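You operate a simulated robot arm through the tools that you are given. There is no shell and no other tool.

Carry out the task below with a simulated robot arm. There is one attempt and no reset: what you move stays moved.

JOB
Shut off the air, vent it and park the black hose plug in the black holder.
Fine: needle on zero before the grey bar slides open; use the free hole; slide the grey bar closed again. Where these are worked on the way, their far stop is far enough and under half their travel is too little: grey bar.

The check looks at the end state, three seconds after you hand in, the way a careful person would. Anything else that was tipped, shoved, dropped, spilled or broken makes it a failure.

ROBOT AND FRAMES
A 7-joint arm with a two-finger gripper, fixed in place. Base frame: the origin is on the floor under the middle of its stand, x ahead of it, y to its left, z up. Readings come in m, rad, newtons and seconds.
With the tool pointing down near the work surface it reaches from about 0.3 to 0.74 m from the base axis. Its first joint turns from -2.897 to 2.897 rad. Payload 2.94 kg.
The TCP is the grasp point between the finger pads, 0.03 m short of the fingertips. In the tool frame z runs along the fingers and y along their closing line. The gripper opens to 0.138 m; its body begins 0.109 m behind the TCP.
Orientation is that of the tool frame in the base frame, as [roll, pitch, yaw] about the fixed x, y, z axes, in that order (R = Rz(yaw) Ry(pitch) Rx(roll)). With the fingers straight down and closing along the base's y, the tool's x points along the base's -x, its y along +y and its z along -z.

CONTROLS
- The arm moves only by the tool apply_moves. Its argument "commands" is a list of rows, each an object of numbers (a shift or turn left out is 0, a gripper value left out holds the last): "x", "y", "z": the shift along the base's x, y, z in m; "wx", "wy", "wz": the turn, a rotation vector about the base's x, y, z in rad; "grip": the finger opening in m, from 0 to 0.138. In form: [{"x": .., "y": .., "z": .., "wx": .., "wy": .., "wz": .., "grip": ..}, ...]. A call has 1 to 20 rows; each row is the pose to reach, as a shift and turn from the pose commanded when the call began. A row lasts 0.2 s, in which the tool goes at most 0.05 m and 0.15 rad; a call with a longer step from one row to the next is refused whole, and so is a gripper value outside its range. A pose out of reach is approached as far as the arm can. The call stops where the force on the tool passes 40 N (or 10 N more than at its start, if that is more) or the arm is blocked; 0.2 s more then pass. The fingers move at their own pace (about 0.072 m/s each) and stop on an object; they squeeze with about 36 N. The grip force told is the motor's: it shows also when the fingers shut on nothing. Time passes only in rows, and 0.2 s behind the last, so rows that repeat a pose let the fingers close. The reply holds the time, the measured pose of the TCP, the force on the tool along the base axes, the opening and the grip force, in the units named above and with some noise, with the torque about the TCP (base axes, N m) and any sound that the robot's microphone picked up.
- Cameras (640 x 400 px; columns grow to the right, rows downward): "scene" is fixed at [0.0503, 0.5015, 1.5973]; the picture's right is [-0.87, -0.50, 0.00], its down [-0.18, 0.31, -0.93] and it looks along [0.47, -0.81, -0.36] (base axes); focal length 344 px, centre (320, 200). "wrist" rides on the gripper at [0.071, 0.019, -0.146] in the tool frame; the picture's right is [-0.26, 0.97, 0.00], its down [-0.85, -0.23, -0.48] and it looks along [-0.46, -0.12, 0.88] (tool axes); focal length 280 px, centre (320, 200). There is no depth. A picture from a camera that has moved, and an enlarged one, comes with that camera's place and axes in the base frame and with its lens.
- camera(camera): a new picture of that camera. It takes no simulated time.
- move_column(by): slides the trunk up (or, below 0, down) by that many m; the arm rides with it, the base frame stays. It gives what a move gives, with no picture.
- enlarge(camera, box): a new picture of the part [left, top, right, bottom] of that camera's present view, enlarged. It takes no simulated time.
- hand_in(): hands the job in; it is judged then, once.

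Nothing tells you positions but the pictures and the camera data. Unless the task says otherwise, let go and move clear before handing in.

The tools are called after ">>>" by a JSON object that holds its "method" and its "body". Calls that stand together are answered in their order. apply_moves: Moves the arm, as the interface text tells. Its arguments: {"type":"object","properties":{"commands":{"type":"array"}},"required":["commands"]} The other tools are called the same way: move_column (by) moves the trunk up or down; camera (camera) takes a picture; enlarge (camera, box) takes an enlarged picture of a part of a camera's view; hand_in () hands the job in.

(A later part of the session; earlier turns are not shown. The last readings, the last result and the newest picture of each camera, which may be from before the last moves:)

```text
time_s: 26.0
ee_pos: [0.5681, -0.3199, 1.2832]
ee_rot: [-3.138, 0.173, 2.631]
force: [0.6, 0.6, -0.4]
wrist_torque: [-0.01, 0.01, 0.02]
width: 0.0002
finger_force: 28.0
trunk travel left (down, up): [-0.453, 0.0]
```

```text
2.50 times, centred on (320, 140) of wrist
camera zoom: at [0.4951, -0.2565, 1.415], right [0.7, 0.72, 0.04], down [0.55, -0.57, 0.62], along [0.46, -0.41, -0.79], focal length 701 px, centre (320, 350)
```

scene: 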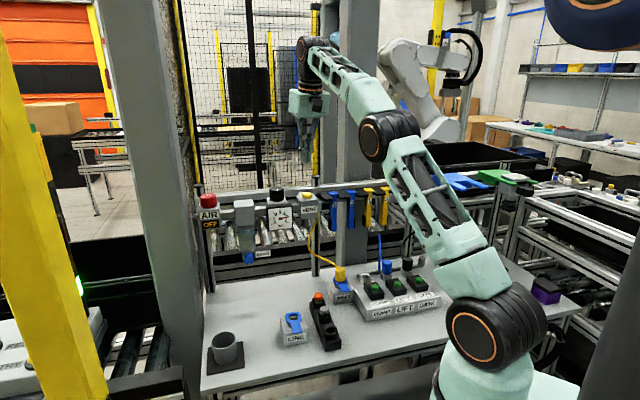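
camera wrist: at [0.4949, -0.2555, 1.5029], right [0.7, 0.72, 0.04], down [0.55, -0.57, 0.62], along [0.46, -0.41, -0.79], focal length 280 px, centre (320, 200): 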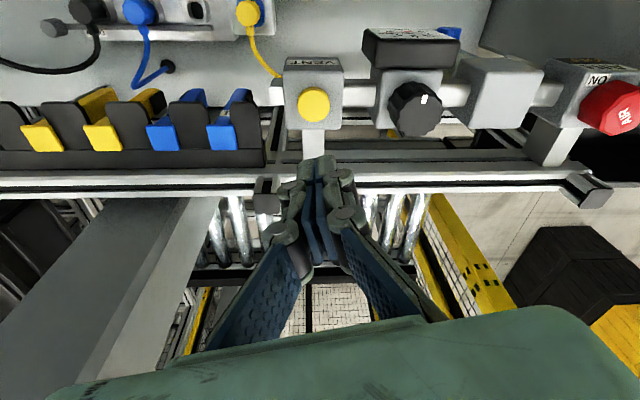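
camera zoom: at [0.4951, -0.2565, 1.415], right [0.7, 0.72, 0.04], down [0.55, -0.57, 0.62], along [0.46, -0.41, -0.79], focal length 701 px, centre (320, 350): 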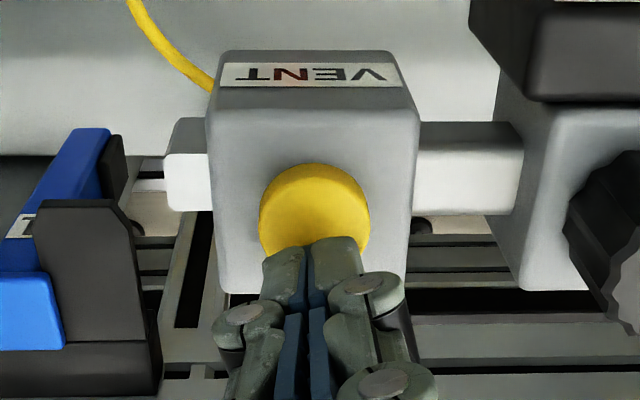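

The tips are over the button. I'll press down in small steps.

>>> {"method": "apply_moves", "body": {"commands": [{"z": -0.004, "grip": 0.0}, {"z": -0.008, "grip": 0.0}, {"z": -0.011, "grip": 0.0}, {"z": -0.014, "grip": 0.0}, {"z": -0.014, "grip": 0.0}]}}

>>> {"method": "enlarge", "body": {"camera": "scene", "box": [255, 150, 345, 240]}}

```text
time_s: 27.2
ee_pos: [0.5664, -0.3195, 1.2717]
ee_rot: [-3.137, 0.18, 2.631]
force: [3.5, -2.0, 17.8]
wrist_torque: [0.02, -0.03, 0.03]
width: 0.0061
finger_force: 28.7
trunk travel left (down, up): [-0.453, 0.0]
```

```text
4.44 times, centred on (300, 195) of scene
camera zoom: at [0.0503, 0.5015, 1.5973], right [-0.87, -0.5, 0.0], down [-0.18, 0.31, -0.93], along [0.47, -0.81, -0.36], focal length 1527 px, centre (409, 222)
```

zoom: 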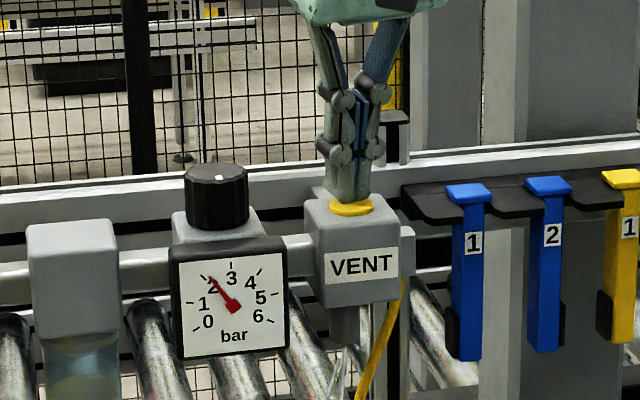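

Pressure is already falling, to about 2 bar. I'll hold the button until the needle reaches zero.

>>> {"method": "apply_moves", "body": {"commands": [{"z": -0.001, "grip": 0.0}, {"z": -0.001, "grip": 0.0}, {"z": -0.001, "grip": 0.0}, {"z": -0.001, "grip": 0.0}, {"z": -0.001, "grip": 0.0}, {"z": -0.001, "grip": 0.0}, {"z": -0.001, "grip": 0.0}, {"z": -0.001, "grip": 0.0}, {"z": -0.001, "grip": 0.0}, {"z": -0.001, "grip": 0.0}]}}

>>> {"method": "enlarge", "body": {"camera": "scene", "box": [255, 150, 345, 240]}}

```text
time_s: 29.4
ee_pos: [0.5663, -0.3192, 1.271]
ee_rot: [-3.138, 0.178, 2.633]
force: [3.8, -3.7, 24.5]
wrist_torque: [-0.02, 0.07, 0.01]
width: 0.006
finger_force: 28.3
trunk travel left (down, up): [-0.453, 0.0]
```

```text
4.44 times, centred on (300, 195) of scene
camera zoom: at [0.0503, 0.5015, 1.5973], right [-0.87, -0.5, 0.0], down [-0.18, 0.31, -0.93], along [0.47, -0.81, -0.36], focal length 1527 px, centre (409, 222)
```

zoom: 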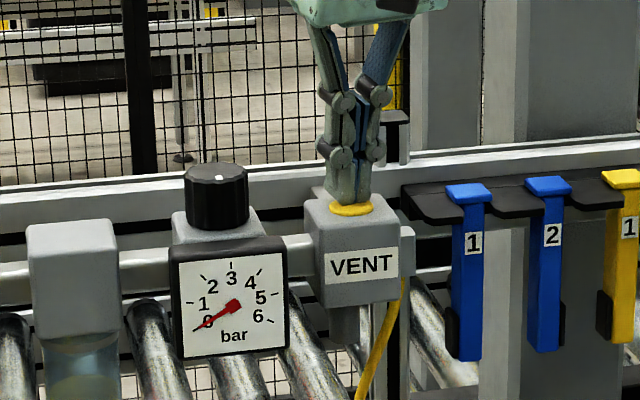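

The needle is on the 0 mark. I'll hold a bit longer, then lift off and check that it stays at zero.

>>> {"method": "apply_moves", "body": {"commands": [{"z": 0.0}, {"z": 0.0}, {"z": 0.0}, {"z": 0.0}, {"z": 0.0}, {"z": 0.0}, {"z": 0.0}, {"z": 0.0}, {"z": 0.0}, {"z": 0.0}]}}

>>> {"method": "enlarge", "body": {"camera": "scene", "box": [265, 200, 305, 235]}}

>>> {"method": "apply_moves", "body": {"commands": [{"z": 0.01}, {"z": 0.03}, {"z": 0.06}, {"z": 0.09}, {"z": 0.12}, {"z": 0.12}]}}

>>> {"method": "enlarge", "body": {"camera": "scene", "box": [255, 150, 345, 240]}}

```text
time_s: 31.6
ee_pos: [0.5662, -0.3197, 1.2715]
ee_rot: [-3.138, 0.178, 2.632]
force: [3.3, -3.7, 25.0]
wrist_torque: [0.03, 0.1, 0.03]
width: 0.006
finger_force: 28.4
trunk travel left (down, up): [-0.453, 0.0]
```

```text
11.43 times, centred on (285, 218) of scene
camera zoom: at [0.0503, 0.5015, 1.5973], right [-0.87, -0.5, 0.0], down [-0.18, 0.31, -0.93], along [0.47, -0.81, -0.36], focal length 3926 px, centre (720, 0)
```

zoom: 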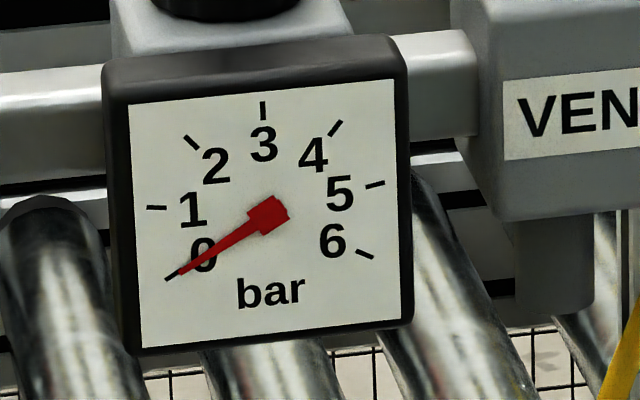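

```text
time_s: 33.0
ee_pos: [0.5649, -0.317, 1.3842]
ee_rot: [-3.138, 0.173, 2.632]
force: [0.6, -0.6, -0.2]
wrist_torque: [-0.01, 0.03, 0.03]
width: 0.0001
finger_force: 28.5
out of reach, approached as far as the arm can: row 5, 6
trunk travel left (down, up): [-0.453, 0.0]
```

```text
4.44 times, centred on (300, 195) of scene
camera zoom: at [0.0503, 0.5015, 1.5973], right [-0.87, -0.5, 0.0], down [-0.18, 0.31, -0.93], along [0.47, -0.81, -0.36], focal length 1527 px, centre (409, 222)
```

zoom: 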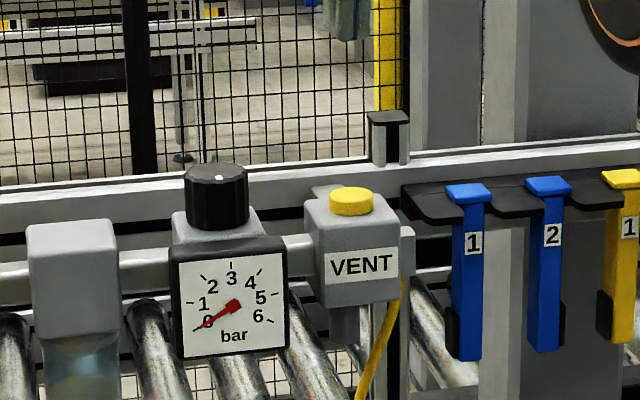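

The needle stays at zero with the button released. I'll now back away from the panel and move over the hose manifold for a close look at the grey bar and plugs.

>>> {"method": "apply_moves", "body": {"commands": [{"x": -0.035, "y": 0.02, "z": 0.0, "wx": 0.042, "wy": 0.075}, {"x": -0.07, "y": 0.04, "z": -0.01, "wx": 0.0845, "wy": 0.151}, {"x": -0.11, "y": 0.06, "z": -0.02, "wx": 0.0845, "wy": 0.151}, {"x": -0.15, "y": 0.06, "z": -0.04, "wx": 0.0845, "wy": 0.151}, {"x": -0.18, "y": 0.05, "z": -0.07, "wx": 0.0845, "wy": 0.151}, {"x": -0.21, "y": 0.03, "z": -0.1, "wx": 0.0845, "wy": 0.151}, {"x": -0.24, "y": 0.01, "z": -0.13, "wx": 0.0845, "wy": 0.151}, {"x": -0.265, "y": -0.015, "z": -0.16, "wx": 0.0845, "wy": 0.151}, {"x": -0.28, "y": -0.04, "z": -0.18, "wx": 0.0845, "wy": 0.151}, {"x": -0.28, "y": -0.04, "z": -0.18, "wx": 0.0845, "wy": 0.151, "grip": 0.05}]}}

>>> {"method": "camera", "body": {"camera": "wrist"}}

>>> {"method": "camera", "body": {"camera": "scene"}}

```text
time_s: 35.2
ee_pos: [0.2825, -0.3572, 1.2048]
ee_rot: [-3.137, -0.001, 2.632]
force: [0.4, 0.5, 0.9]
wrist_torque: [-0.03, 0.01, 0.01]
width: 0.0501
finger_force: 0.7
trunk travel left (down, up): [-0.453, 0.0]
```

```text
taken
camera wrist: at [0.2315, -0.3055, 1.3509], right [0.7, 0.71, 0.0], down [0.63, -0.61, 0.48], along [0.34, -0.34, -0.88], focal length 280 px, centre (320, 200)
```

wrist: 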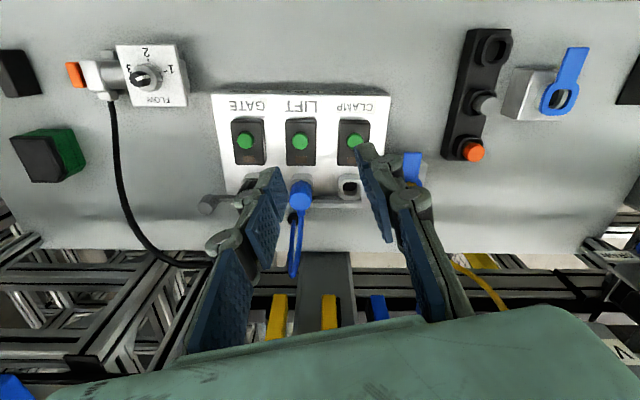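

```text
taken
```

scene: 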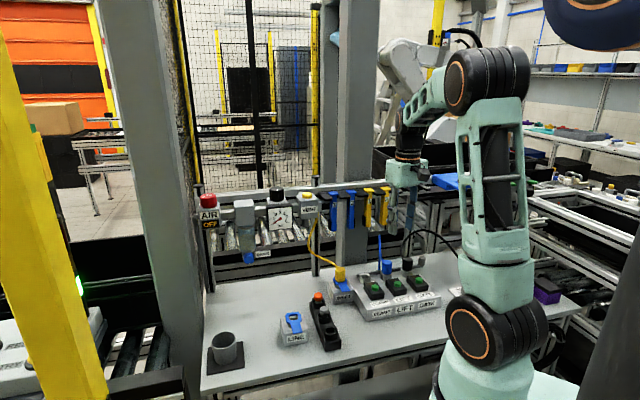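

The wrist view is now square with the bench, but a finger hides the black plug and the bar. I'll shift the tool towards the GATE side to see them between the fingers.

>>> {"method": "apply_moves", "body": {"commands": [{"x": -0.025, "y": -0.025, "grip": 0.1}, {"x": -0.05, "y": -0.05, "grip": 0.1}, {"x": -0.075, "y": -0.075, "grip": 0.1}, {"x": -0.075, "y": -0.075, "grip": 0.1}]}}

>>> {"method": "camera", "body": {"camera": "wrist"}}

>>> {"method": "enlarge", "body": {"camera": "wrist", "box": [240, 80, 400, 240]}}

>>> {"method": "enlarge", "body": {"camera": "scene", "box": [350, 240, 450, 320]}}

```text
time_s: 36.2
ee_pos: [0.2081, -0.4325, 1.2061]
ee_rot: [-3.138, 0.0, 2.632]
force: [0.4, 0.8, 0.2]
wrist_torque: [0.03, 0.01, 0.0]
width: 0.1003
finger_force: 0.1
trunk travel left (down, up): [-0.453, 0.0]
```

```text
taken
camera wrist: at [0.1573, -0.3814, 1.3515], right [0.7, 0.71, 0.0], down [0.63, -0.61, 0.48], along [0.34, -0.34, -0.88], focal length 280 px, centre (320, 200)
```

wrist: 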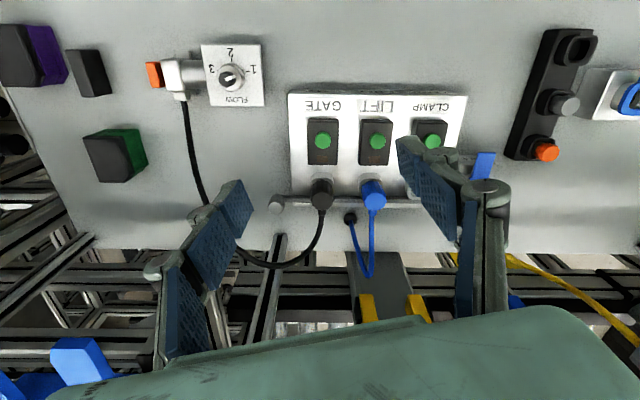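

```text
2.50 times, centred on (320, 160) of wrist
camera zoom: at [0.1573, -0.3814, 1.3515], right [0.7, 0.71, 0.0], down [0.63, -0.61, 0.48], along [0.34, -0.34, -0.88], focal length 701 px, centre (320, 300)
```

zoom: 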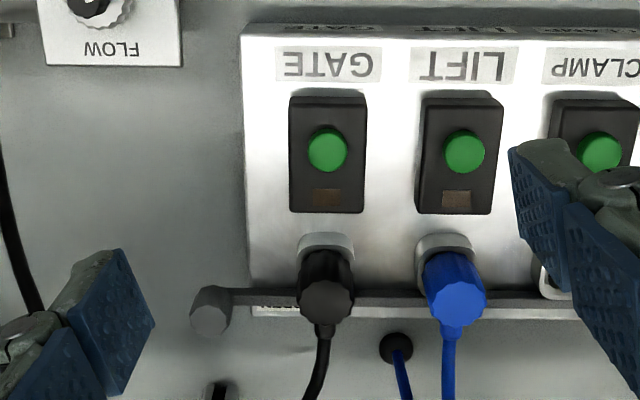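

```text
5.00 times, centred on (400, 280) of scene
camera zoom: at [0.0503, 0.5015, 1.5973], right [-0.87, -0.5, 0.0], down [-0.18, 0.31, -0.93], along [0.47, -0.81, -0.36], focal length 1718 px, centre (-80, -200)
```

zoom: 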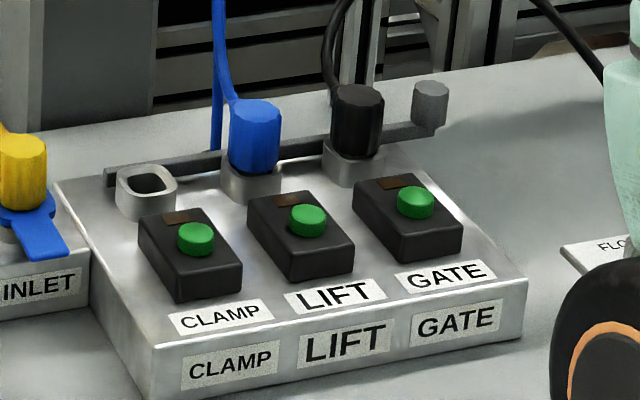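

The grey bar runs behind the sockets with its grip post on the GATE side, and there's a small label beside it. I'll enlarge that.

>>> {"method": "enlarge", "body": {"camera": "wrist", "box": [260, 170, 360, 230]}}

>>> {"method": "enlarge", "body": {"camera": "scene", "box": [395, 245, 445, 280]}}

>>> {"method": "enlarge", "body": {"camera": "scene", "box": [360, 255, 420, 300]}}

```text
6.40 times, centred on (310, 200) of wrist
camera zoom: at [0.1573, -0.3814, 1.3515], right [0.7, 0.71, 0.0], down [0.63, -0.61, 0.48], along [0.34, -0.34, -0.88], focal length 1794 px, centre (384, 200)
```

zoom: 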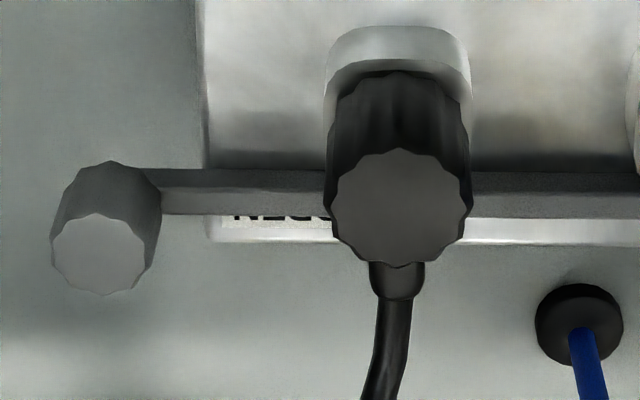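

```text
11.43 times, centred on (420, 262) of scene
camera zoom: at [0.0503, 0.5015, 1.5973], right [-0.87, -0.5, 0.0], down [-0.18, 0.31, -0.93], along [0.47, -0.81, -0.36], focal length 3926 px, centre (-823, -514)
```

zoom: 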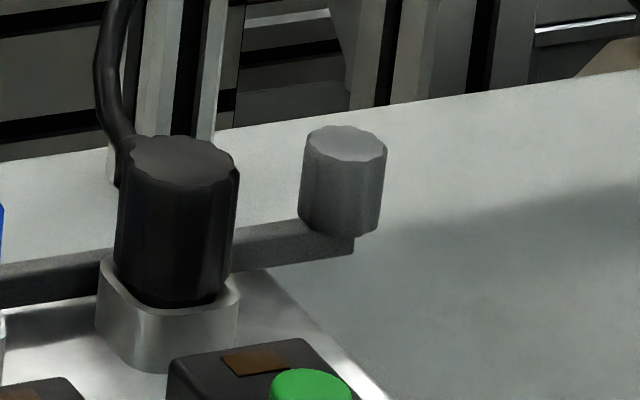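

```text
8.89 times, centred on (390, 278) of scene
camera zoom: at [0.0503, 0.5015, 1.5973], right [-0.87, -0.5, 0.0], down [-0.18, 0.31, -0.93], along [0.47, -0.81, -0.36], focal length 3053 px, centre (-302, -489)
```

zoom: 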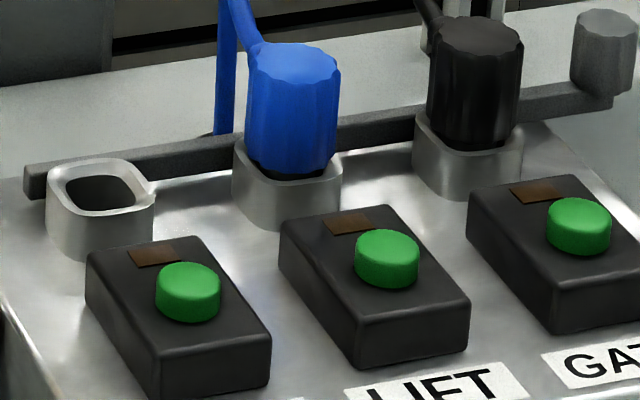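

I place the grey post at about (0.265,-0.583) with its top at z≈0.978, and the black plug at (0.297,-0.513) with its top at z≈1.00. The hose arcs just behind the post, so I'll tilt the tool to keep the palm to the front, aligned with the bench.

>>> {"method": "apply_moves", "body": {"commands": [{"wz": -0.138, "grip": 0.055}, {"wz": -0.276, "grip": 0.055}, {"wz": -0.276, "grip": 0.055}]}}

>>> {"method": "apply_moves", "body": {"commands": [{"x": 0.0, "y": -0.03, "z": -0.02, "wx": -0.1, "wy": -0.1, "grip": 0.055}, {"x": 0.0, "y": -0.06, "z": -0.04, "wx": -0.2, "wy": -0.2, "grip": 0.055}, {"x": 0.0, "y": -0.085, "z": -0.06, "wx": -0.29, "wy": -0.29, "grip": 0.055}, {"x": 0.008, "y": -0.1, "z": -0.08, "wx": -0.311, "wy": -0.311, "grip": 0.055}, {"x": 0.008, "y": -0.1, "z": -0.08, "wx": -0.311, "wy": -0.311, "grip": 0.055}]}}

>>> {"method": "camera", "body": {"camera": "wrist"}}

>>> {"method": "camera", "body": {"camera": "scene"}}

```text
time_s: 37.0
ee_pos: [0.2095, -0.4323, 1.2049]
ee_rot: [-3.138, -0.001, 2.353]
force: [0.4, 0.4, 0.5]
wrist_torque: [-0.01, -0.02, -0.01]
width: 0.0549
finger_force: 0.1
trunk travel left (down, up): [-0.453, 0.0]
```

```text
time_s: 38.2
ee_pos: [0.2189, -0.5332, 1.1246]
ee_rot: [-3.139, 0.442, 2.353]
force: [0.4, -0.2, 0.0]
wrist_torque: [0.02, -0.01, 0.0]
width: 0.055
finger_force: 0.1
trunk travel left (down, up): [-0.453, 0.0]
```

```text
taken
camera wrist: at [0.1443, -0.4295, 1.2264], right [0.85, 0.51, 0.11], down [0.24, -0.56, 0.79], along [0.47, -0.65, -0.6], focal length 280 px, centre (320, 200)
```

wrist: 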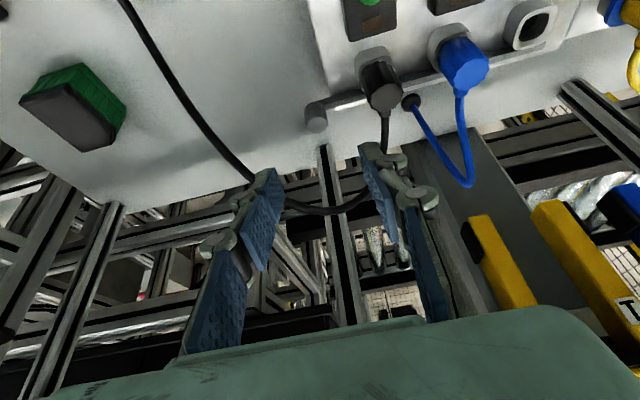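

```text
taken
```

scene: 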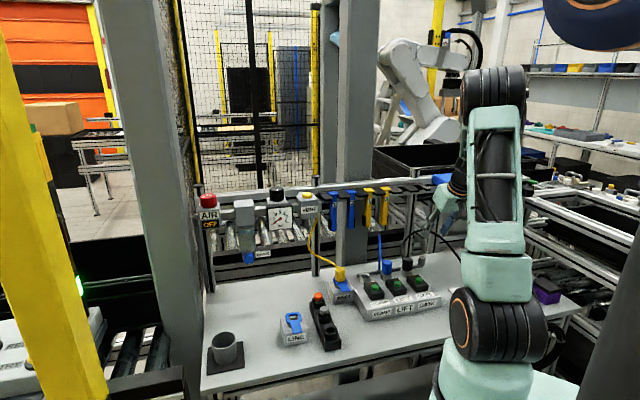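

I can now see that the black hose arcs over the right side of the post, so I want the gripper kept narrow and to the left of it. I'll enlarge to find which way the bar opens and how the hose runs.

>>> {"method": "enlarge", "body": {"camera": "wrist", "box": [290, 40, 450, 160]}}

>>> {"method": "enlarge", "body": {"camera": "wrist", "box": [100, 60, 440, 270]}}

>>> {"method": "enlarge", "body": {"camera": "scene", "box": [380, 190, 480, 290]}}

```text
3.33 times, centred on (370, 100) of wrist
camera zoom: at [0.1443, -0.4295, 1.2264], right [0.85, 0.51, 0.11], down [0.24, -0.56, 0.79], along [0.47, -0.65, -0.6], focal length 935 px, centre (153, 533)
```

zoom: 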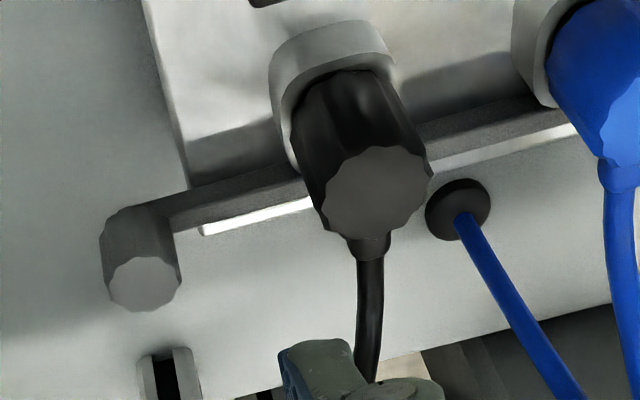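

```text
1.88 times, centred on (270, 165) of wrist
camera zoom: at [0.1443, -0.4295, 1.2264], right [0.85, 0.51, 0.11], down [0.24, -0.56, 0.79], along [0.47, -0.65, -0.6], focal length 528 px, centre (414, 266)
```

zoom: 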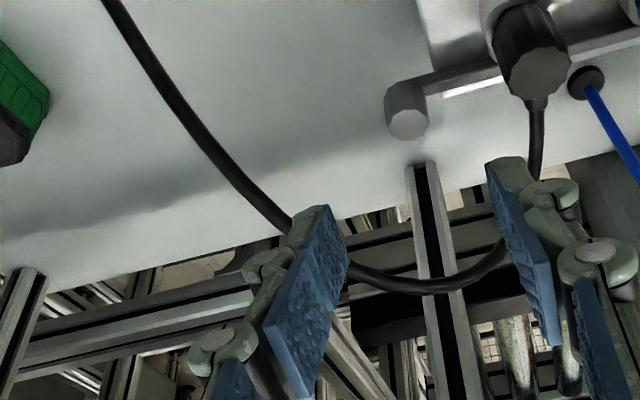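

```text
4.00 times, centred on (430, 240) of scene
camera zoom: at [0.0503, 0.5015, 1.5973], right [-0.87, -0.5, 0.0], down [-0.18, 0.31, -0.93], along [0.47, -0.81, -0.36], focal length 1374 px, centre (-120, 40)
```

zoom: 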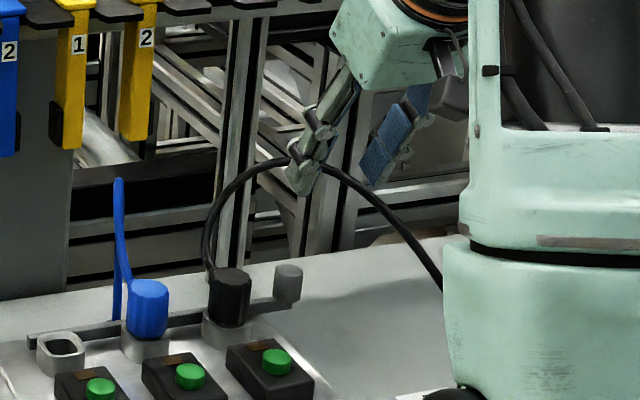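

The post lies almost on the tool axis. I'll narrow the opening and descend along the tool axis, stopping just above it for a check.

>>> {"method": "apply_moves", "body": {"commands": [{"x": 0.01, "y": -0.0115, "z": -0.033, "grip": 0.045}, {"x": 0.02, "y": -0.023, "z": -0.067, "grip": 0.045}, {"x": 0.03, "y": -0.0335, "z": -0.1, "grip": 0.045}, {"x": 0.03, "y": -0.0335, "z": -0.1, "grip": 0.045}]}}

>>> {"method": "camera", "body": {"camera": "wrist"}}

>>> {"method": "enlarge", "body": {"camera": "wrist", "box": [240, 60, 420, 220]}}

>>> {"method": "enlarge", "body": {"camera": "scene", "box": [380, 190, 480, 290]}}

```text
time_s: 39.2
ee_pos: [0.2475, -0.567, 1.0253]
ee_rot: [-3.14, 0.44, 2.356]
force: [-0.1, 1.0, -0.5]
wrist_torque: [-0.01, 0.02, 0.04]
width: 0.0449
finger_force: 0.1
trunk travel left (down, up): [-0.453, 0.0]
```

```text
taken
camera wrist: at [0.1736, -0.4633, 1.1264], right [0.85, 0.51, 0.11], down [0.24, -0.56, 0.79], along [0.47, -0.65, -0.6], focal length 280 px, centre (320, 200)
```

wrist: 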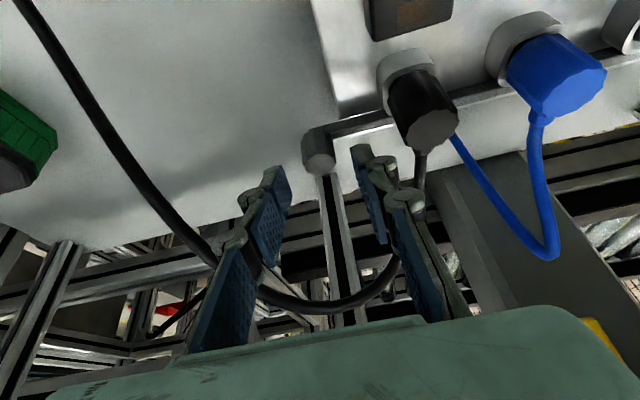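

```text
2.50 times, centred on (330, 140) of wrist
camera zoom: at [0.1736, -0.4633, 1.1264], right [0.85, 0.51, 0.11], down [0.24, -0.56, 0.79], along [0.47, -0.65, -0.6], focal length 701 px, centre (295, 350)
```

zoom: 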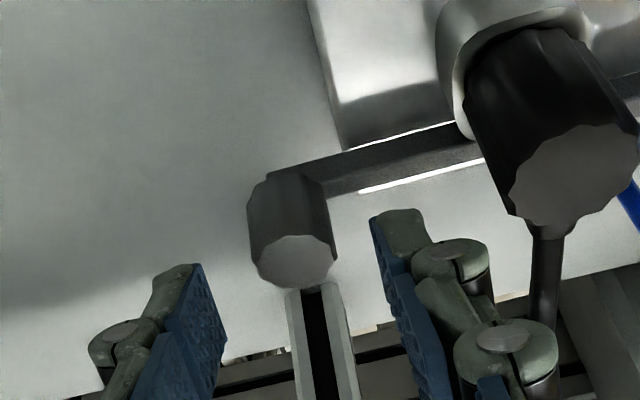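

```text
4.00 times, centred on (430, 240) of scene
camera zoom: at [0.0503, 0.5015, 1.5973], right [-0.87, -0.5, 0.0], down [-0.18, 0.31, -0.93], along [0.47, -0.81, -0.36], focal length 1374 px, centre (-120, 40)
```

zoom: 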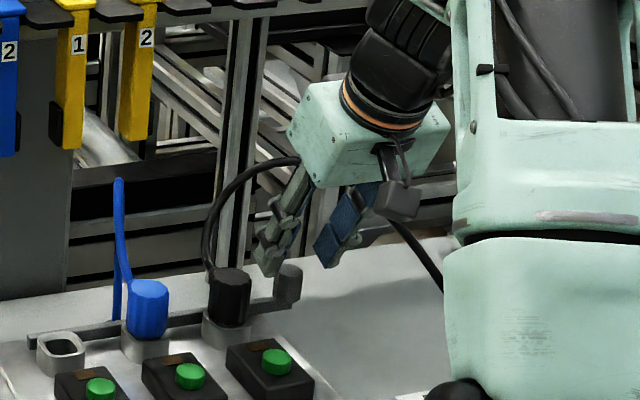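

The post is centred between the fingers. I'll finish the descent and close gently on it.

>>> {"method": "apply_moves", "body": {"commands": [{"x": 0.0045, "y": -0.004, "z": -0.012, "grip": 0.045}, {"x": 0.009, "y": -0.008, "z": -0.024, "grip": 0.045}, {"x": 0.0127, "y": -0.0117, "z": -0.035, "grip": 0.045}, {"x": 0.0127, "y": -0.0117, "z": -0.035, "grip": 0.045}]}}

>>> {"method": "enlarge", "body": {"camera": "wrist", "box": [240, 60, 420, 220]}}

>>> {"method": "enlarge", "body": {"camera": "scene", "box": [380, 190, 480, 290]}}

```text
time_s: 40.2
ee_pos: [0.2617, -0.5798, 0.992]
ee_rot: [-3.138, 0.443, 2.356]
force: [-1.4, 5.0, 14.4]
wrist_torque: [0.39, -0.26, 0.2]
width: 0.0471
finger_force: 1.2
trunk travel left (down, up): [-0.453, 0.0]
```

```text
2.50 times, centred on (330, 140) of wrist
camera zoom: at [0.1866, -0.4745, 1.0933], right [0.85, 0.51, 0.11], down [0.24, -0.56, 0.8], along [0.47, -0.65, -0.6], focal length 701 px, centre (295, 350)
```

zoom: 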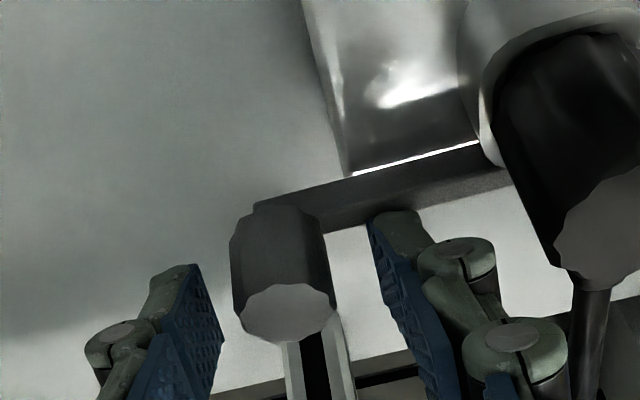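

```text
4.00 times, centred on (430, 240) of scene
camera zoom: at [0.0503, 0.5015, 1.5973], right [-0.87, -0.5, 0.0], down [-0.18, 0.31, -0.93], along [0.47, -0.81, -0.36], focal length 1374 px, centre (-120, 40)
```

zoom: 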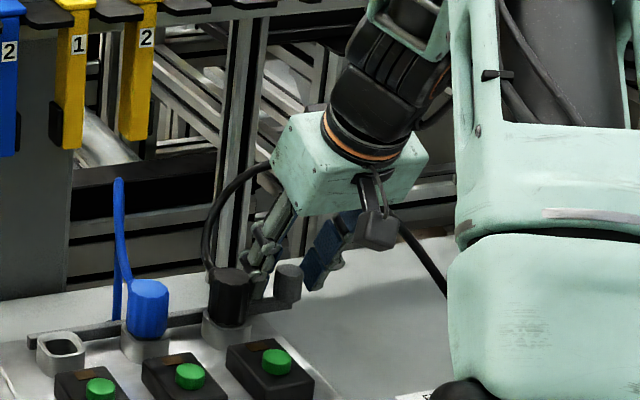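

The left fingertip is resting on the bar with 14 N. I'll raise 6 mm and then close on the post.

>>> {"method": "apply_moves", "body": {"commands": [{"z": 0.006, "grip": 0.045}, {"z": 0.007, "grip": 0.045}]}}

>>> {"method": "apply_moves", "body": {"commands": [{"grip": 0.03}, {"grip": 0.02}, {"grip": 0.02}, {"grip": 0.02}]}}

>>> {"method": "enlarge", "body": {"camera": "wrist", "box": [240, 60, 420, 220]}}

```text
time_s: 40.8
ee_pos: [0.2616, -0.5791, 0.9966]
ee_rot: [-3.141, 0.437, 2.354]
force: [0.4, 0.4, -1.1]
wrist_torque: [0.0, 0.02, -0.03]
width: 0.0449
finger_force: 0.0
trunk travel left (down, up): [-0.453, 0.0]
```

```text
time_s: 41.8
ee_pos: [0.2604, -0.5791, 0.9965]
ee_rot: [-3.139, 0.44, 2.353]
force: [-1.4, -1.1, -1.3]
wrist_torque: [-0.05, 0.0, -0.02]
width: 0.0228
finger_force: 45.7
trunk travel left (down, up): [-0.453, 0.0]
```

```text
2.50 times, centred on (330, 140) of wrist
camera zoom: at [0.1865, -0.4759, 1.0986], right [0.85, 0.51, 0.11], down [0.24, -0.56, 0.79], along [0.47, -0.65, -0.6], focal length 701 px, centre (295, 350)
```

zoom: 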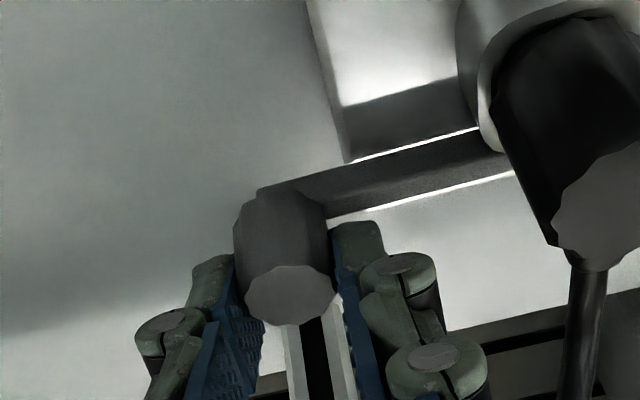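

The post is gripped. I'll try a small slide to the right, away from the sockets, and watch the force.

>>> {"method": "apply_moves", "body": {"commands": [{"x": -0.0021, "y": -0.0021}, {"x": -0.0042, "y": -0.0042}, {"x": -0.0064, "y": -0.0064}, {"x": -0.0064, "y": -0.0064}]}}

>>> {"method": "enlarge", "body": {"camera": "wrist", "box": [240, 60, 420, 220]}}

```text
time_s: 42.8
ee_pos: [0.2544, -0.5854, 0.9974]
ee_rot: [-3.138, 0.44, 2.354]
force: [-0.1, 1.6, -0.9]
wrist_torque: [0.28, 0.28, 0.04]
width: 0.0228
finger_force: 45.2
trunk travel left (down, up): [-0.453, 0.0]
```

```text
2.50 times, centred on (330, 140) of wrist
camera zoom: at [0.1805, -0.4821, 1.0986], right [0.85, 0.51, 0.11], down [0.24, -0.56, 0.79], along [0.47, -0.65, -0.6], focal length 701 px, centre (295, 350)
```

zoom: 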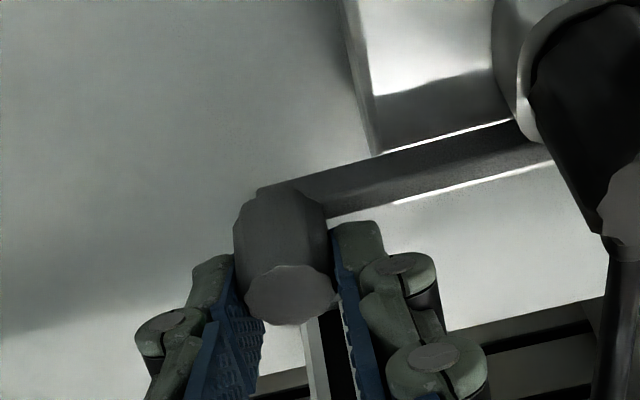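

It slides freely to the right with about 2 N. I'll continue in small steps, watching for the stop and the hose.

>>> {"method": "apply_moves", "body": {"commands": [{"x": -0.0035, "y": -0.0035}, {"x": -0.007, "y": -0.007}, {"x": -0.0105, "y": -0.0105}, {"x": -0.014, "y": -0.014}, {"x": -0.014, "y": -0.014}]}}

>>> {"method": "camera", "body": {"camera": "wrist"}}

>>> {"method": "enlarge", "body": {"camera": "scene", "box": [350, 200, 470, 300]}}

```text
time_s: 44.0
ee_pos: [0.2462, -0.592, 0.9973]
ee_rot: [3.138, 0.434, 2.358]
force: [17.4, 29.2, 2.9]
wrist_torque: [0.27, -0.88, 0.02]
width: 0.0228
finger_force: 45.4
trunk travel left (down, up): [-0.453, 0.0]
```

```text
taken
camera wrist: at [0.1722, -0.4909, 1.0991], right [0.85, 0.52, 0.12], down [0.24, -0.57, 0.79], along [0.48, -0.64, -0.6], focal length 280 px, centre (320, 200)
```

wrist: 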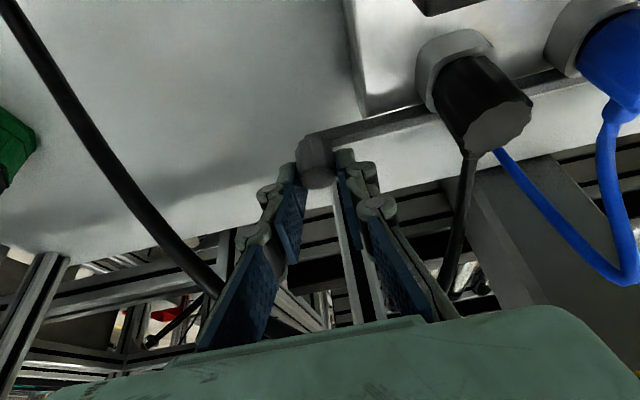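

```text
4.00 times, centred on (410, 250) of scene
camera zoom: at [0.0503, 0.5015, 1.5973], right [-0.87, -0.5, 0.0], down [-0.18, 0.31, -0.93], along [0.47, -0.81, -0.36], focal length 1374 px, centre (-40, 0)
```

zoom: 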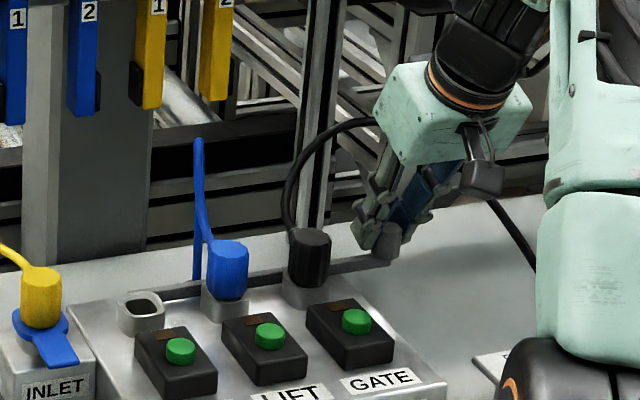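

The force rose to about 34 N after 19 mm of travel, which looks like the bar's open stop. I'll relax the push, release, back off and verify the bar.

>>> {"method": "apply_moves", "body": {"commands": [{"x": 0.004, "y": 0.004}, {"x": 0.005, "y": 0.005}, {"x": 0.005, "y": 0.005, "grip": 0.035}, {"x": 0.005, "y": 0.005, "grip": 0.04}, {"x": -0.001, "y": 0.011, "z": 0.018, "grip": 0.04}, {"x": -0.01, "y": 0.02, "z": 0.045, "grip": 0.04}, {"x": -0.022, "y": 0.032, "z": 0.08, "grip": 0.04}, {"x": -0.035, "y": 0.045, "z": 0.12, "grip": 0.04}, {"x": -0.035, "y": 0.045, "z": 0.12, "grip": 0.04}]}}

>>> {"method": "camera", "body": {"camera": "wrist"}}

>>> {"method": "enlarge", "body": {"camera": "scene", "box": [350, 220, 450, 300]}}

```text
time_s: 46.0
ee_pos: [0.2026, -0.5526, 1.1175]
ee_rot: [-3.137, 0.439, 2.356]
force: [0.0, 1.1, -0.4]
wrist_torque: [0.0, -0.01, 0.01]
width: 0.0399
finger_force: 0.1
trunk travel left (down, up): [-0.453, 0.0]
```

```text
taken
camera wrist: at [0.1284, -0.4497, 1.2195], right [0.85, 0.51, 0.11], down [0.24, -0.56, 0.79], along [0.47, -0.65, -0.6], focal length 280 px, centre (320, 200)
```

wrist: 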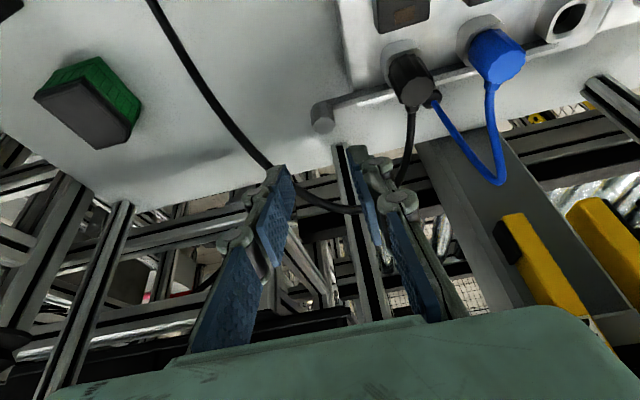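

```text
5.00 times, centred on (400, 260) of scene
camera zoom: at [0.0503, 0.5015, 1.5973], right [-0.87, -0.5, 0.0], down [-0.18, 0.31, -0.93], along [0.47, -0.81, -0.36], focal length 1718 px, centre (-80, -100)
```

zoom: 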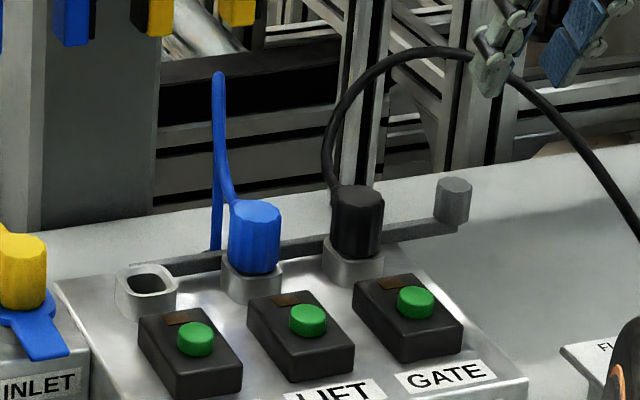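

The bar has moved right and stayed there. I'll enlarge to check the bar position and whether any label is now visible.

>>> {"method": "enlarge", "body": {"camera": "wrist", "box": [300, 20, 500, 145]}}

>>> {"method": "enlarge", "body": {"camera": "scene", "box": [370, 250, 450, 300]}}

```text
3.20 times, centred on (400, 82) of wrist
camera zoom: at [0.1284, -0.4497, 1.2195], right [0.85, 0.51, 0.11], down [0.24, -0.56, 0.79], along [0.47, -0.65, -0.6], focal length 897 px, centre (64, 576)
```

zoom: 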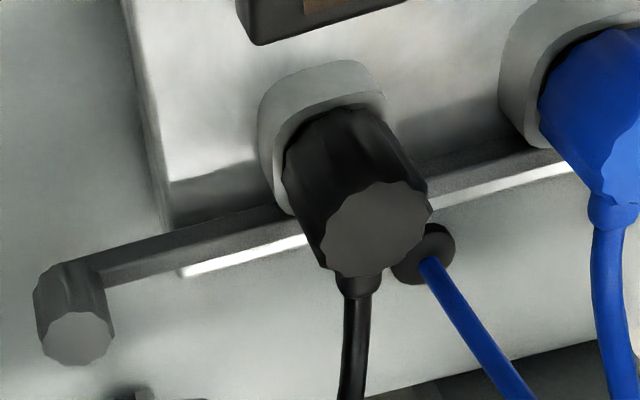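

```text
8.00 times, centred on (410, 275) of scene
camera zoom: at [0.0503, 0.5015, 1.5973], right [-0.87, -0.5, 0.0], down [-0.18, 0.31, -0.93], along [0.47, -0.81, -0.36], focal length 2748 px, centre (-400, -400)
```

zoom: 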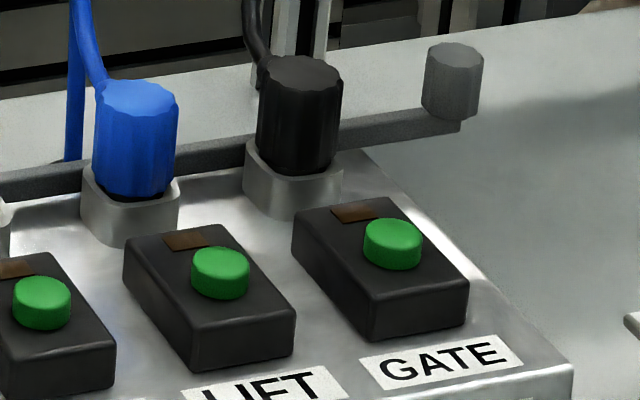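

The bar is at its open stop. Next is the black plug: I'll bring the tool vertical above it, with the fingers closing along the bench direction and the hose to the rear.

>>> {"method": "apply_moves", "body": {"commands": [{"x": 0.01, "y": 0.015, "z": 0.02, "wx": 0.08, "wy": 0.08, "grip": 0.06}, {"x": 0.03, "y": 0.03, "z": 0.03, "wx": 0.16, "wy": 0.16, "grip": 0.06}, {"x": 0.06, "y": 0.04, "z": 0.03, "wx": 0.24, "wy": 0.24, "grip": 0.06}, {"x": 0.094, "y": 0.04, "z": 0.02, "wx": 0.311, "wy": 0.311, "grip": 0.06}, {"x": 0.094, "y": 0.04, "z": 0.02, "wx": 0.311, "wy": 0.311, "grip": 0.06}]}}

>>> {"method": "camera", "body": {"camera": "wrist"}}

>>> {"method": "enlarge", "body": {"camera": "wrist", "box": [240, 60, 400, 220]}}

>>> {"method": "enlarge", "body": {"camera": "scene", "box": [350, 200, 470, 300]}}

```text
time_s: 47.2
ee_pos: [0.2985, -0.5133, 1.1377]
ee_rot: [-3.136, -0.001, 2.356]
force: [0.8, 0.1, -0.2]
wrist_torque: [-0.01, -0.01, -0.03]
width: 0.06
finger_force: 0.1
trunk travel left (down, up): [-0.453, 0.0]
```

```text
taken
camera wrist: at [0.2626, -0.4492, 1.282], right [0.87, 0.5, 0.0], down [0.44, -0.76, 0.48], along [0.23, -0.42, -0.88], focal length 280 px, centre (320, 200)
```

wrist: 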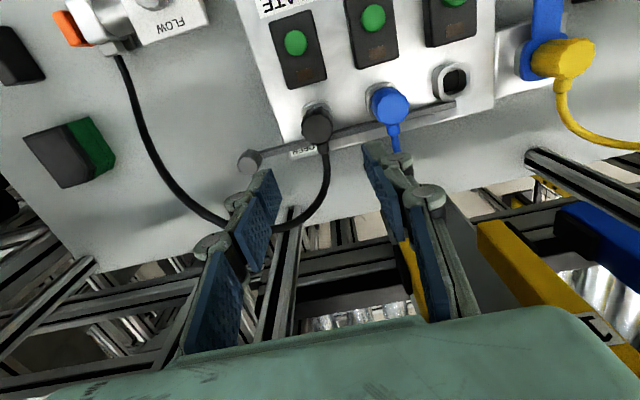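

```text
2.50 times, centred on (320, 140) of wrist
camera zoom: at [0.2626, -0.4492, 1.282], right [0.87, 0.5, 0.0], down [0.44, -0.76, 0.48], along [0.23, -0.42, -0.88], focal length 701 px, centre (320, 350)
```

zoom: 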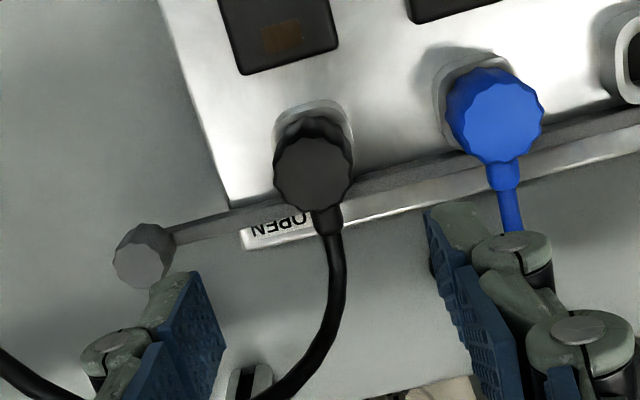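

```text
4.00 times, centred on (410, 250) of scene
camera zoom: at [0.0503, 0.5015, 1.5973], right [-0.87, -0.5, 0.0], down [-0.18, 0.31, -0.93], along [0.47, -0.81, -0.36], focal length 1374 px, centre (-40, 0)
```

zoom: 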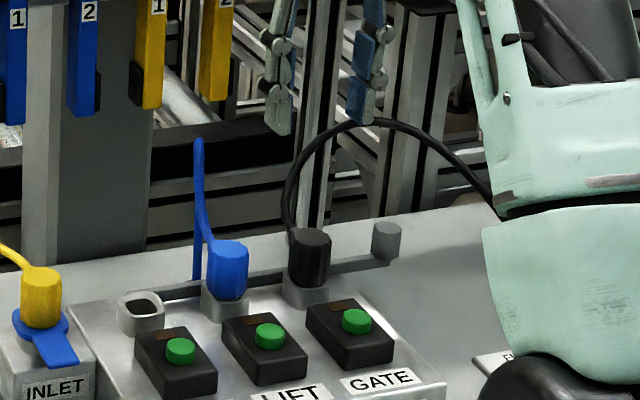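

The plug top is at about (0.296,-0.513,1.00), nearly under the tool, and the label confirms the bar is in the OPEN direction. I'll descend around the plug and close.

>>> {"method": "apply_moves", "body": {"commands": [{"x": -0.0025, "z": -0.035, "grip": 0.055}, {"x": -0.0025, "z": -0.07, "grip": 0.055}, {"x": -0.0025, "z": -0.1, "grip": 0.055}, {"x": -0.0025, "z": -0.12, "grip": 0.055}, {"x": -0.0025, "z": -0.12, "grip": 0.055}]}}

>>> {"method": "enlarge", "body": {"camera": "wrist", "box": [240, 60, 400, 220]}}

>>> {"method": "enlarge", "body": {"camera": "scene", "box": [360, 220, 450, 300]}}

```text
time_s: 48.4
ee_pos: [0.2982, -0.514, 1.0149]
ee_rot: [-3.137, 0.001, 2.356]
force: [-0.4, -0.1, 0.5]
wrist_torque: [-0.01, -0.02, 0.01]
width: 0.055
finger_force: 0.1
trunk travel left (down, up): [-0.453, 0.0]
```

```text
2.50 times, centred on (320, 140) of wrist
camera zoom: at [0.2625, -0.45, 1.1614], right [0.87, 0.5, 0.0], down [0.44, -0.76, 0.48], along [0.23, -0.42, -0.88], focal length 701 px, centre (320, 350)
```

zoom: 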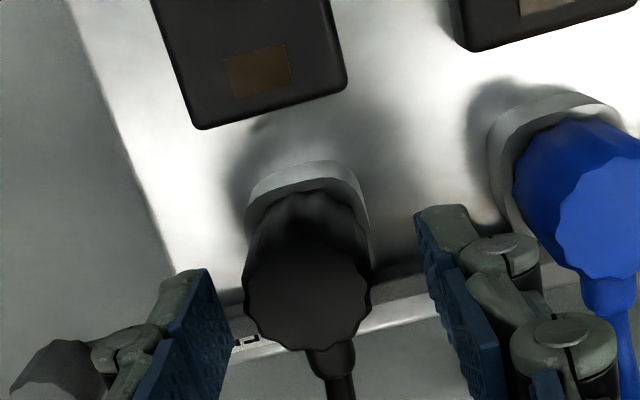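

```text
5.00 times, centred on (405, 260) of scene
camera zoom: at [0.0503, 0.5015, 1.5973], right [-0.87, -0.5, 0.0], down [-0.18, 0.31, -0.93], along [0.47, -0.81, -0.36], focal length 1718 px, centre (-105, -100)
```

zoom: 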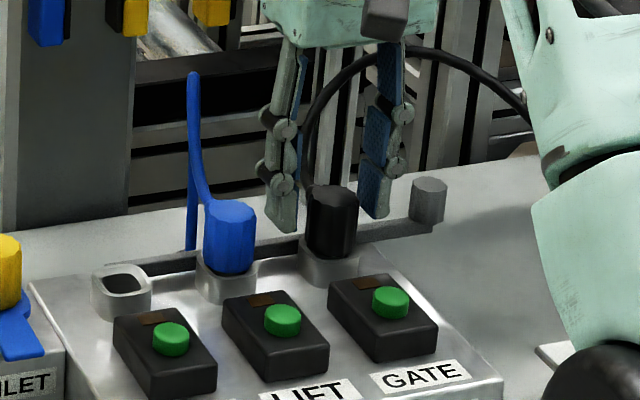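

Alignment is good, with a 2–3 mm correction to make. I'll descend the last 18 mm and close on the plug.

>>> {"method": "apply_moves", "body": {"commands": [{"x": -0.002, "y": -0.001, "z": -0.009, "grip": 0.055}, {"x": -0.002, "y": -0.001, "z": -0.019, "grip": 0.055}, {"x": -0.002, "y": -0.001, "z": -0.019, "grip": 0.055}]}}

>>> {"method": "apply_moves", "body": {"commands": [{"grip": 0.035}, {"grip": 0.025}, {"grip": 0.025}, {"grip": 0.025}]}}

>>> {"method": "enlarge", "body": {"camera": "wrist", "box": [240, 60, 400, 220]}}

>>> {"method": "enlarge", "body": {"camera": "scene", "box": [360, 220, 450, 300]}}

```text
time_s: 49.2
ee_pos: [0.2965, -0.5135, 0.9981]
ee_rot: [-3.138, 0.0, 2.356]
force: [-0.3, -1.2, -0.3]
wrist_torque: [0.0, 0.0, 0.02]
width: 0.0549
finger_force: 0.0
trunk travel left (down, up): [-0.453, 0.0]
```

```text
time_s: 50.2
ee_pos: [0.2965, -0.5143, 0.9976]
ee_rot: [-3.137, 0.001, 2.356]
force: [-0.1, -0.1, 0.0]
wrist_torque: [-0.02, 0.03, 0.05]
width: 0.0306
finger_force: 35.9
trunk travel left (down, up): [-0.453, 0.0]
```

```text
2.50 times, centred on (320, 140) of wrist
camera zoom: at [0.2605, -0.4502, 1.1429], right [0.87, 0.5, 0.0], down [0.44, -0.76, 0.48], along [0.23, -0.42, -0.88], focal length 701 px, centre (320, 350)
```

zoom: 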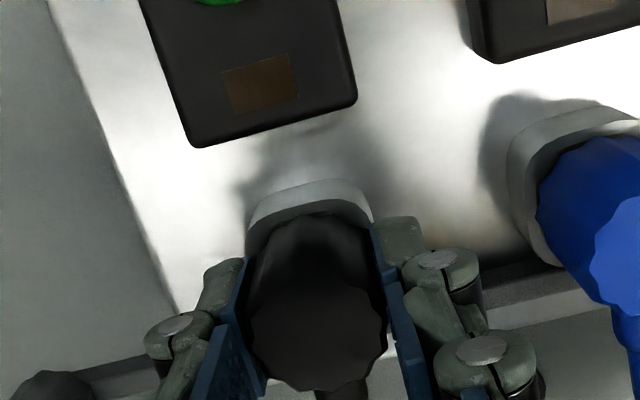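

```text
5.00 times, centred on (405, 260) of scene
camera zoom: at [0.0503, 0.5015, 1.5973], right [-0.87, -0.5, 0.0], down [-0.18, 0.31, -0.93], along [0.47, -0.81, -0.36], focal length 1718 px, centre (-105, -100)
```

zoom: 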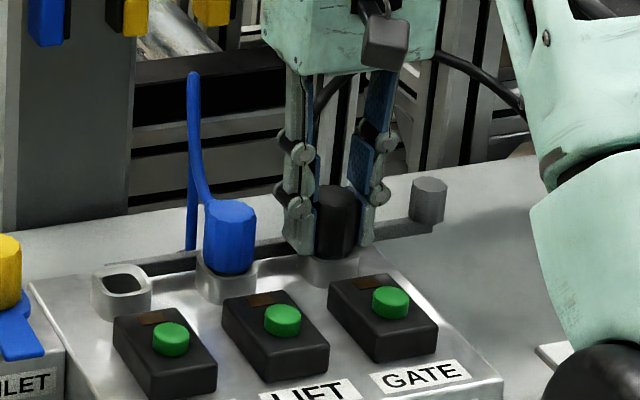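

The plug is gripped with width 30.6 mm. I'll pull it straight up slowly and watch the forces.

>>> {"method": "apply_moves", "body": {"commands": [{"z": 0.005}, {"z": 0.01}, {"z": 0.015}, {"z": 0.02}, {"z": 0.02}]}}

>>> {"method": "enlarge", "body": {"camera": "scene", "box": [360, 220, 450, 300]}}

```text
time_s: 51.4
ee_pos: [0.2945, -0.514, 1.0174]
ee_rot: [-3.139, -0.001, 2.355]
force: [0.6, 0.7, 0.3]
wrist_torque: [0.03, 0.01, -0.02]
width: 0.0304
finger_force: 36.0
trunk travel left (down, up): [-0.453, 0.0]
```

```text
5.00 times, centred on (405, 260) of scene
camera zoom: at [0.0503, 0.5015, 1.5973], right [-0.87, -0.5, 0.0], down [-0.18, 0.31, -0.93], along [0.47, -0.81, -0.36], focal length 1718 px, centre (-105, -100)
```

zoom: 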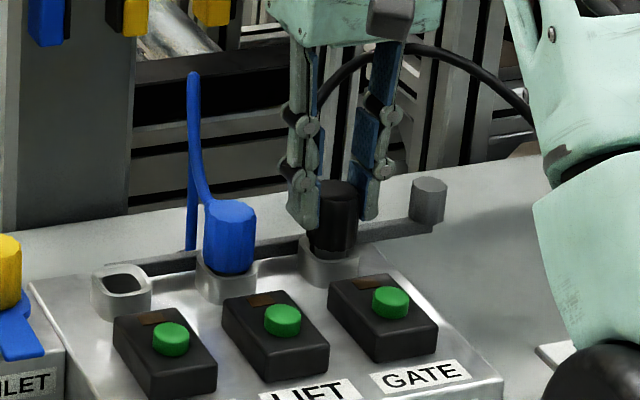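

The fingers rose 20 mm, but it isn't clear the plug came with them. I'll check closely.

>>> {"method": "enlarge", "body": {"camera": "scene", "box": [405, 245, 440, 280]}}

>>> {"method": "camera", "body": {"camera": "wrist"}}

>>> {"method": "enlarge", "body": {"camera": "wrist", "box": [240, 60, 400, 220]}}

```text
11.43 times, centred on (422, 262) of scene
camera zoom: at [0.0503, 0.5015, 1.5973], right [-0.87, -0.5, 0.0], down [-0.18, 0.31, -0.93], along [0.47, -0.81, -0.36], focal length 3926 px, centre (-851, -514)
```

zoom: 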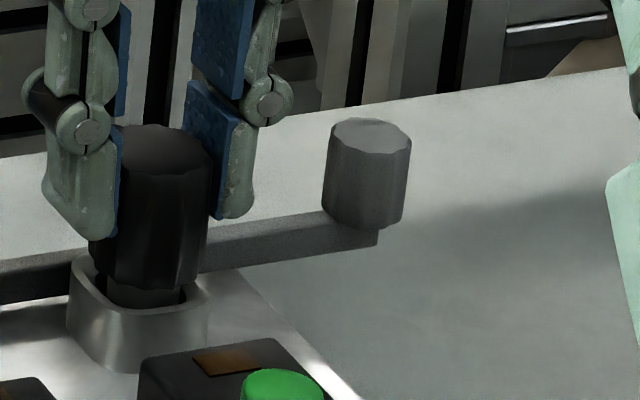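

```text
taken
camera wrist: at [0.2594, -0.4499, 1.1632], right [0.87, 0.5, 0.0], down [0.44, -0.76, 0.48], along [0.23, -0.42, -0.88], focal length 280 px, centre (320, 200)
```

wrist: 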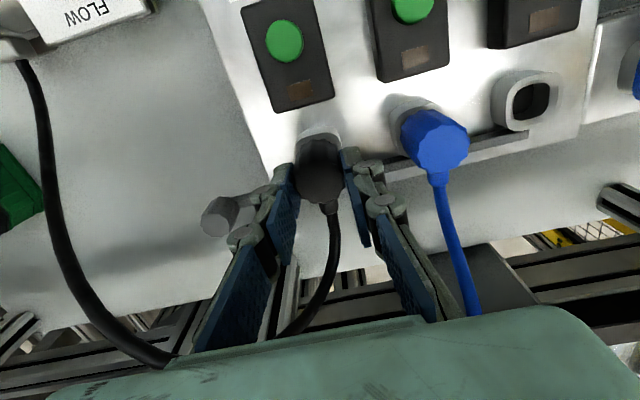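

```text
2.50 times, centred on (320, 140) of wrist
camera zoom: at [0.2594, -0.4499, 1.1632], right [0.87, 0.5, 0.0], down [0.44, -0.76, 0.48], along [0.23, -0.42, -0.88], focal length 701 px, centre (320, 350)
```

zoom: 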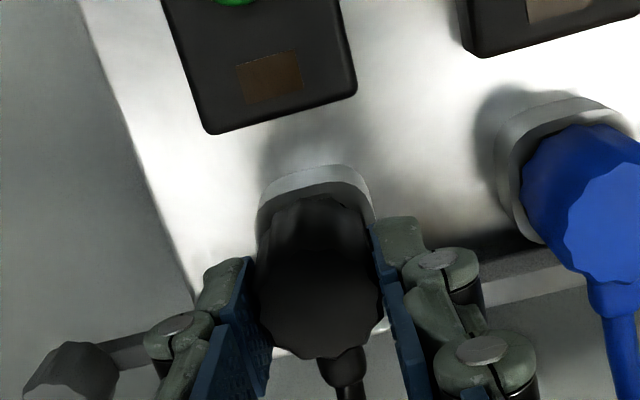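

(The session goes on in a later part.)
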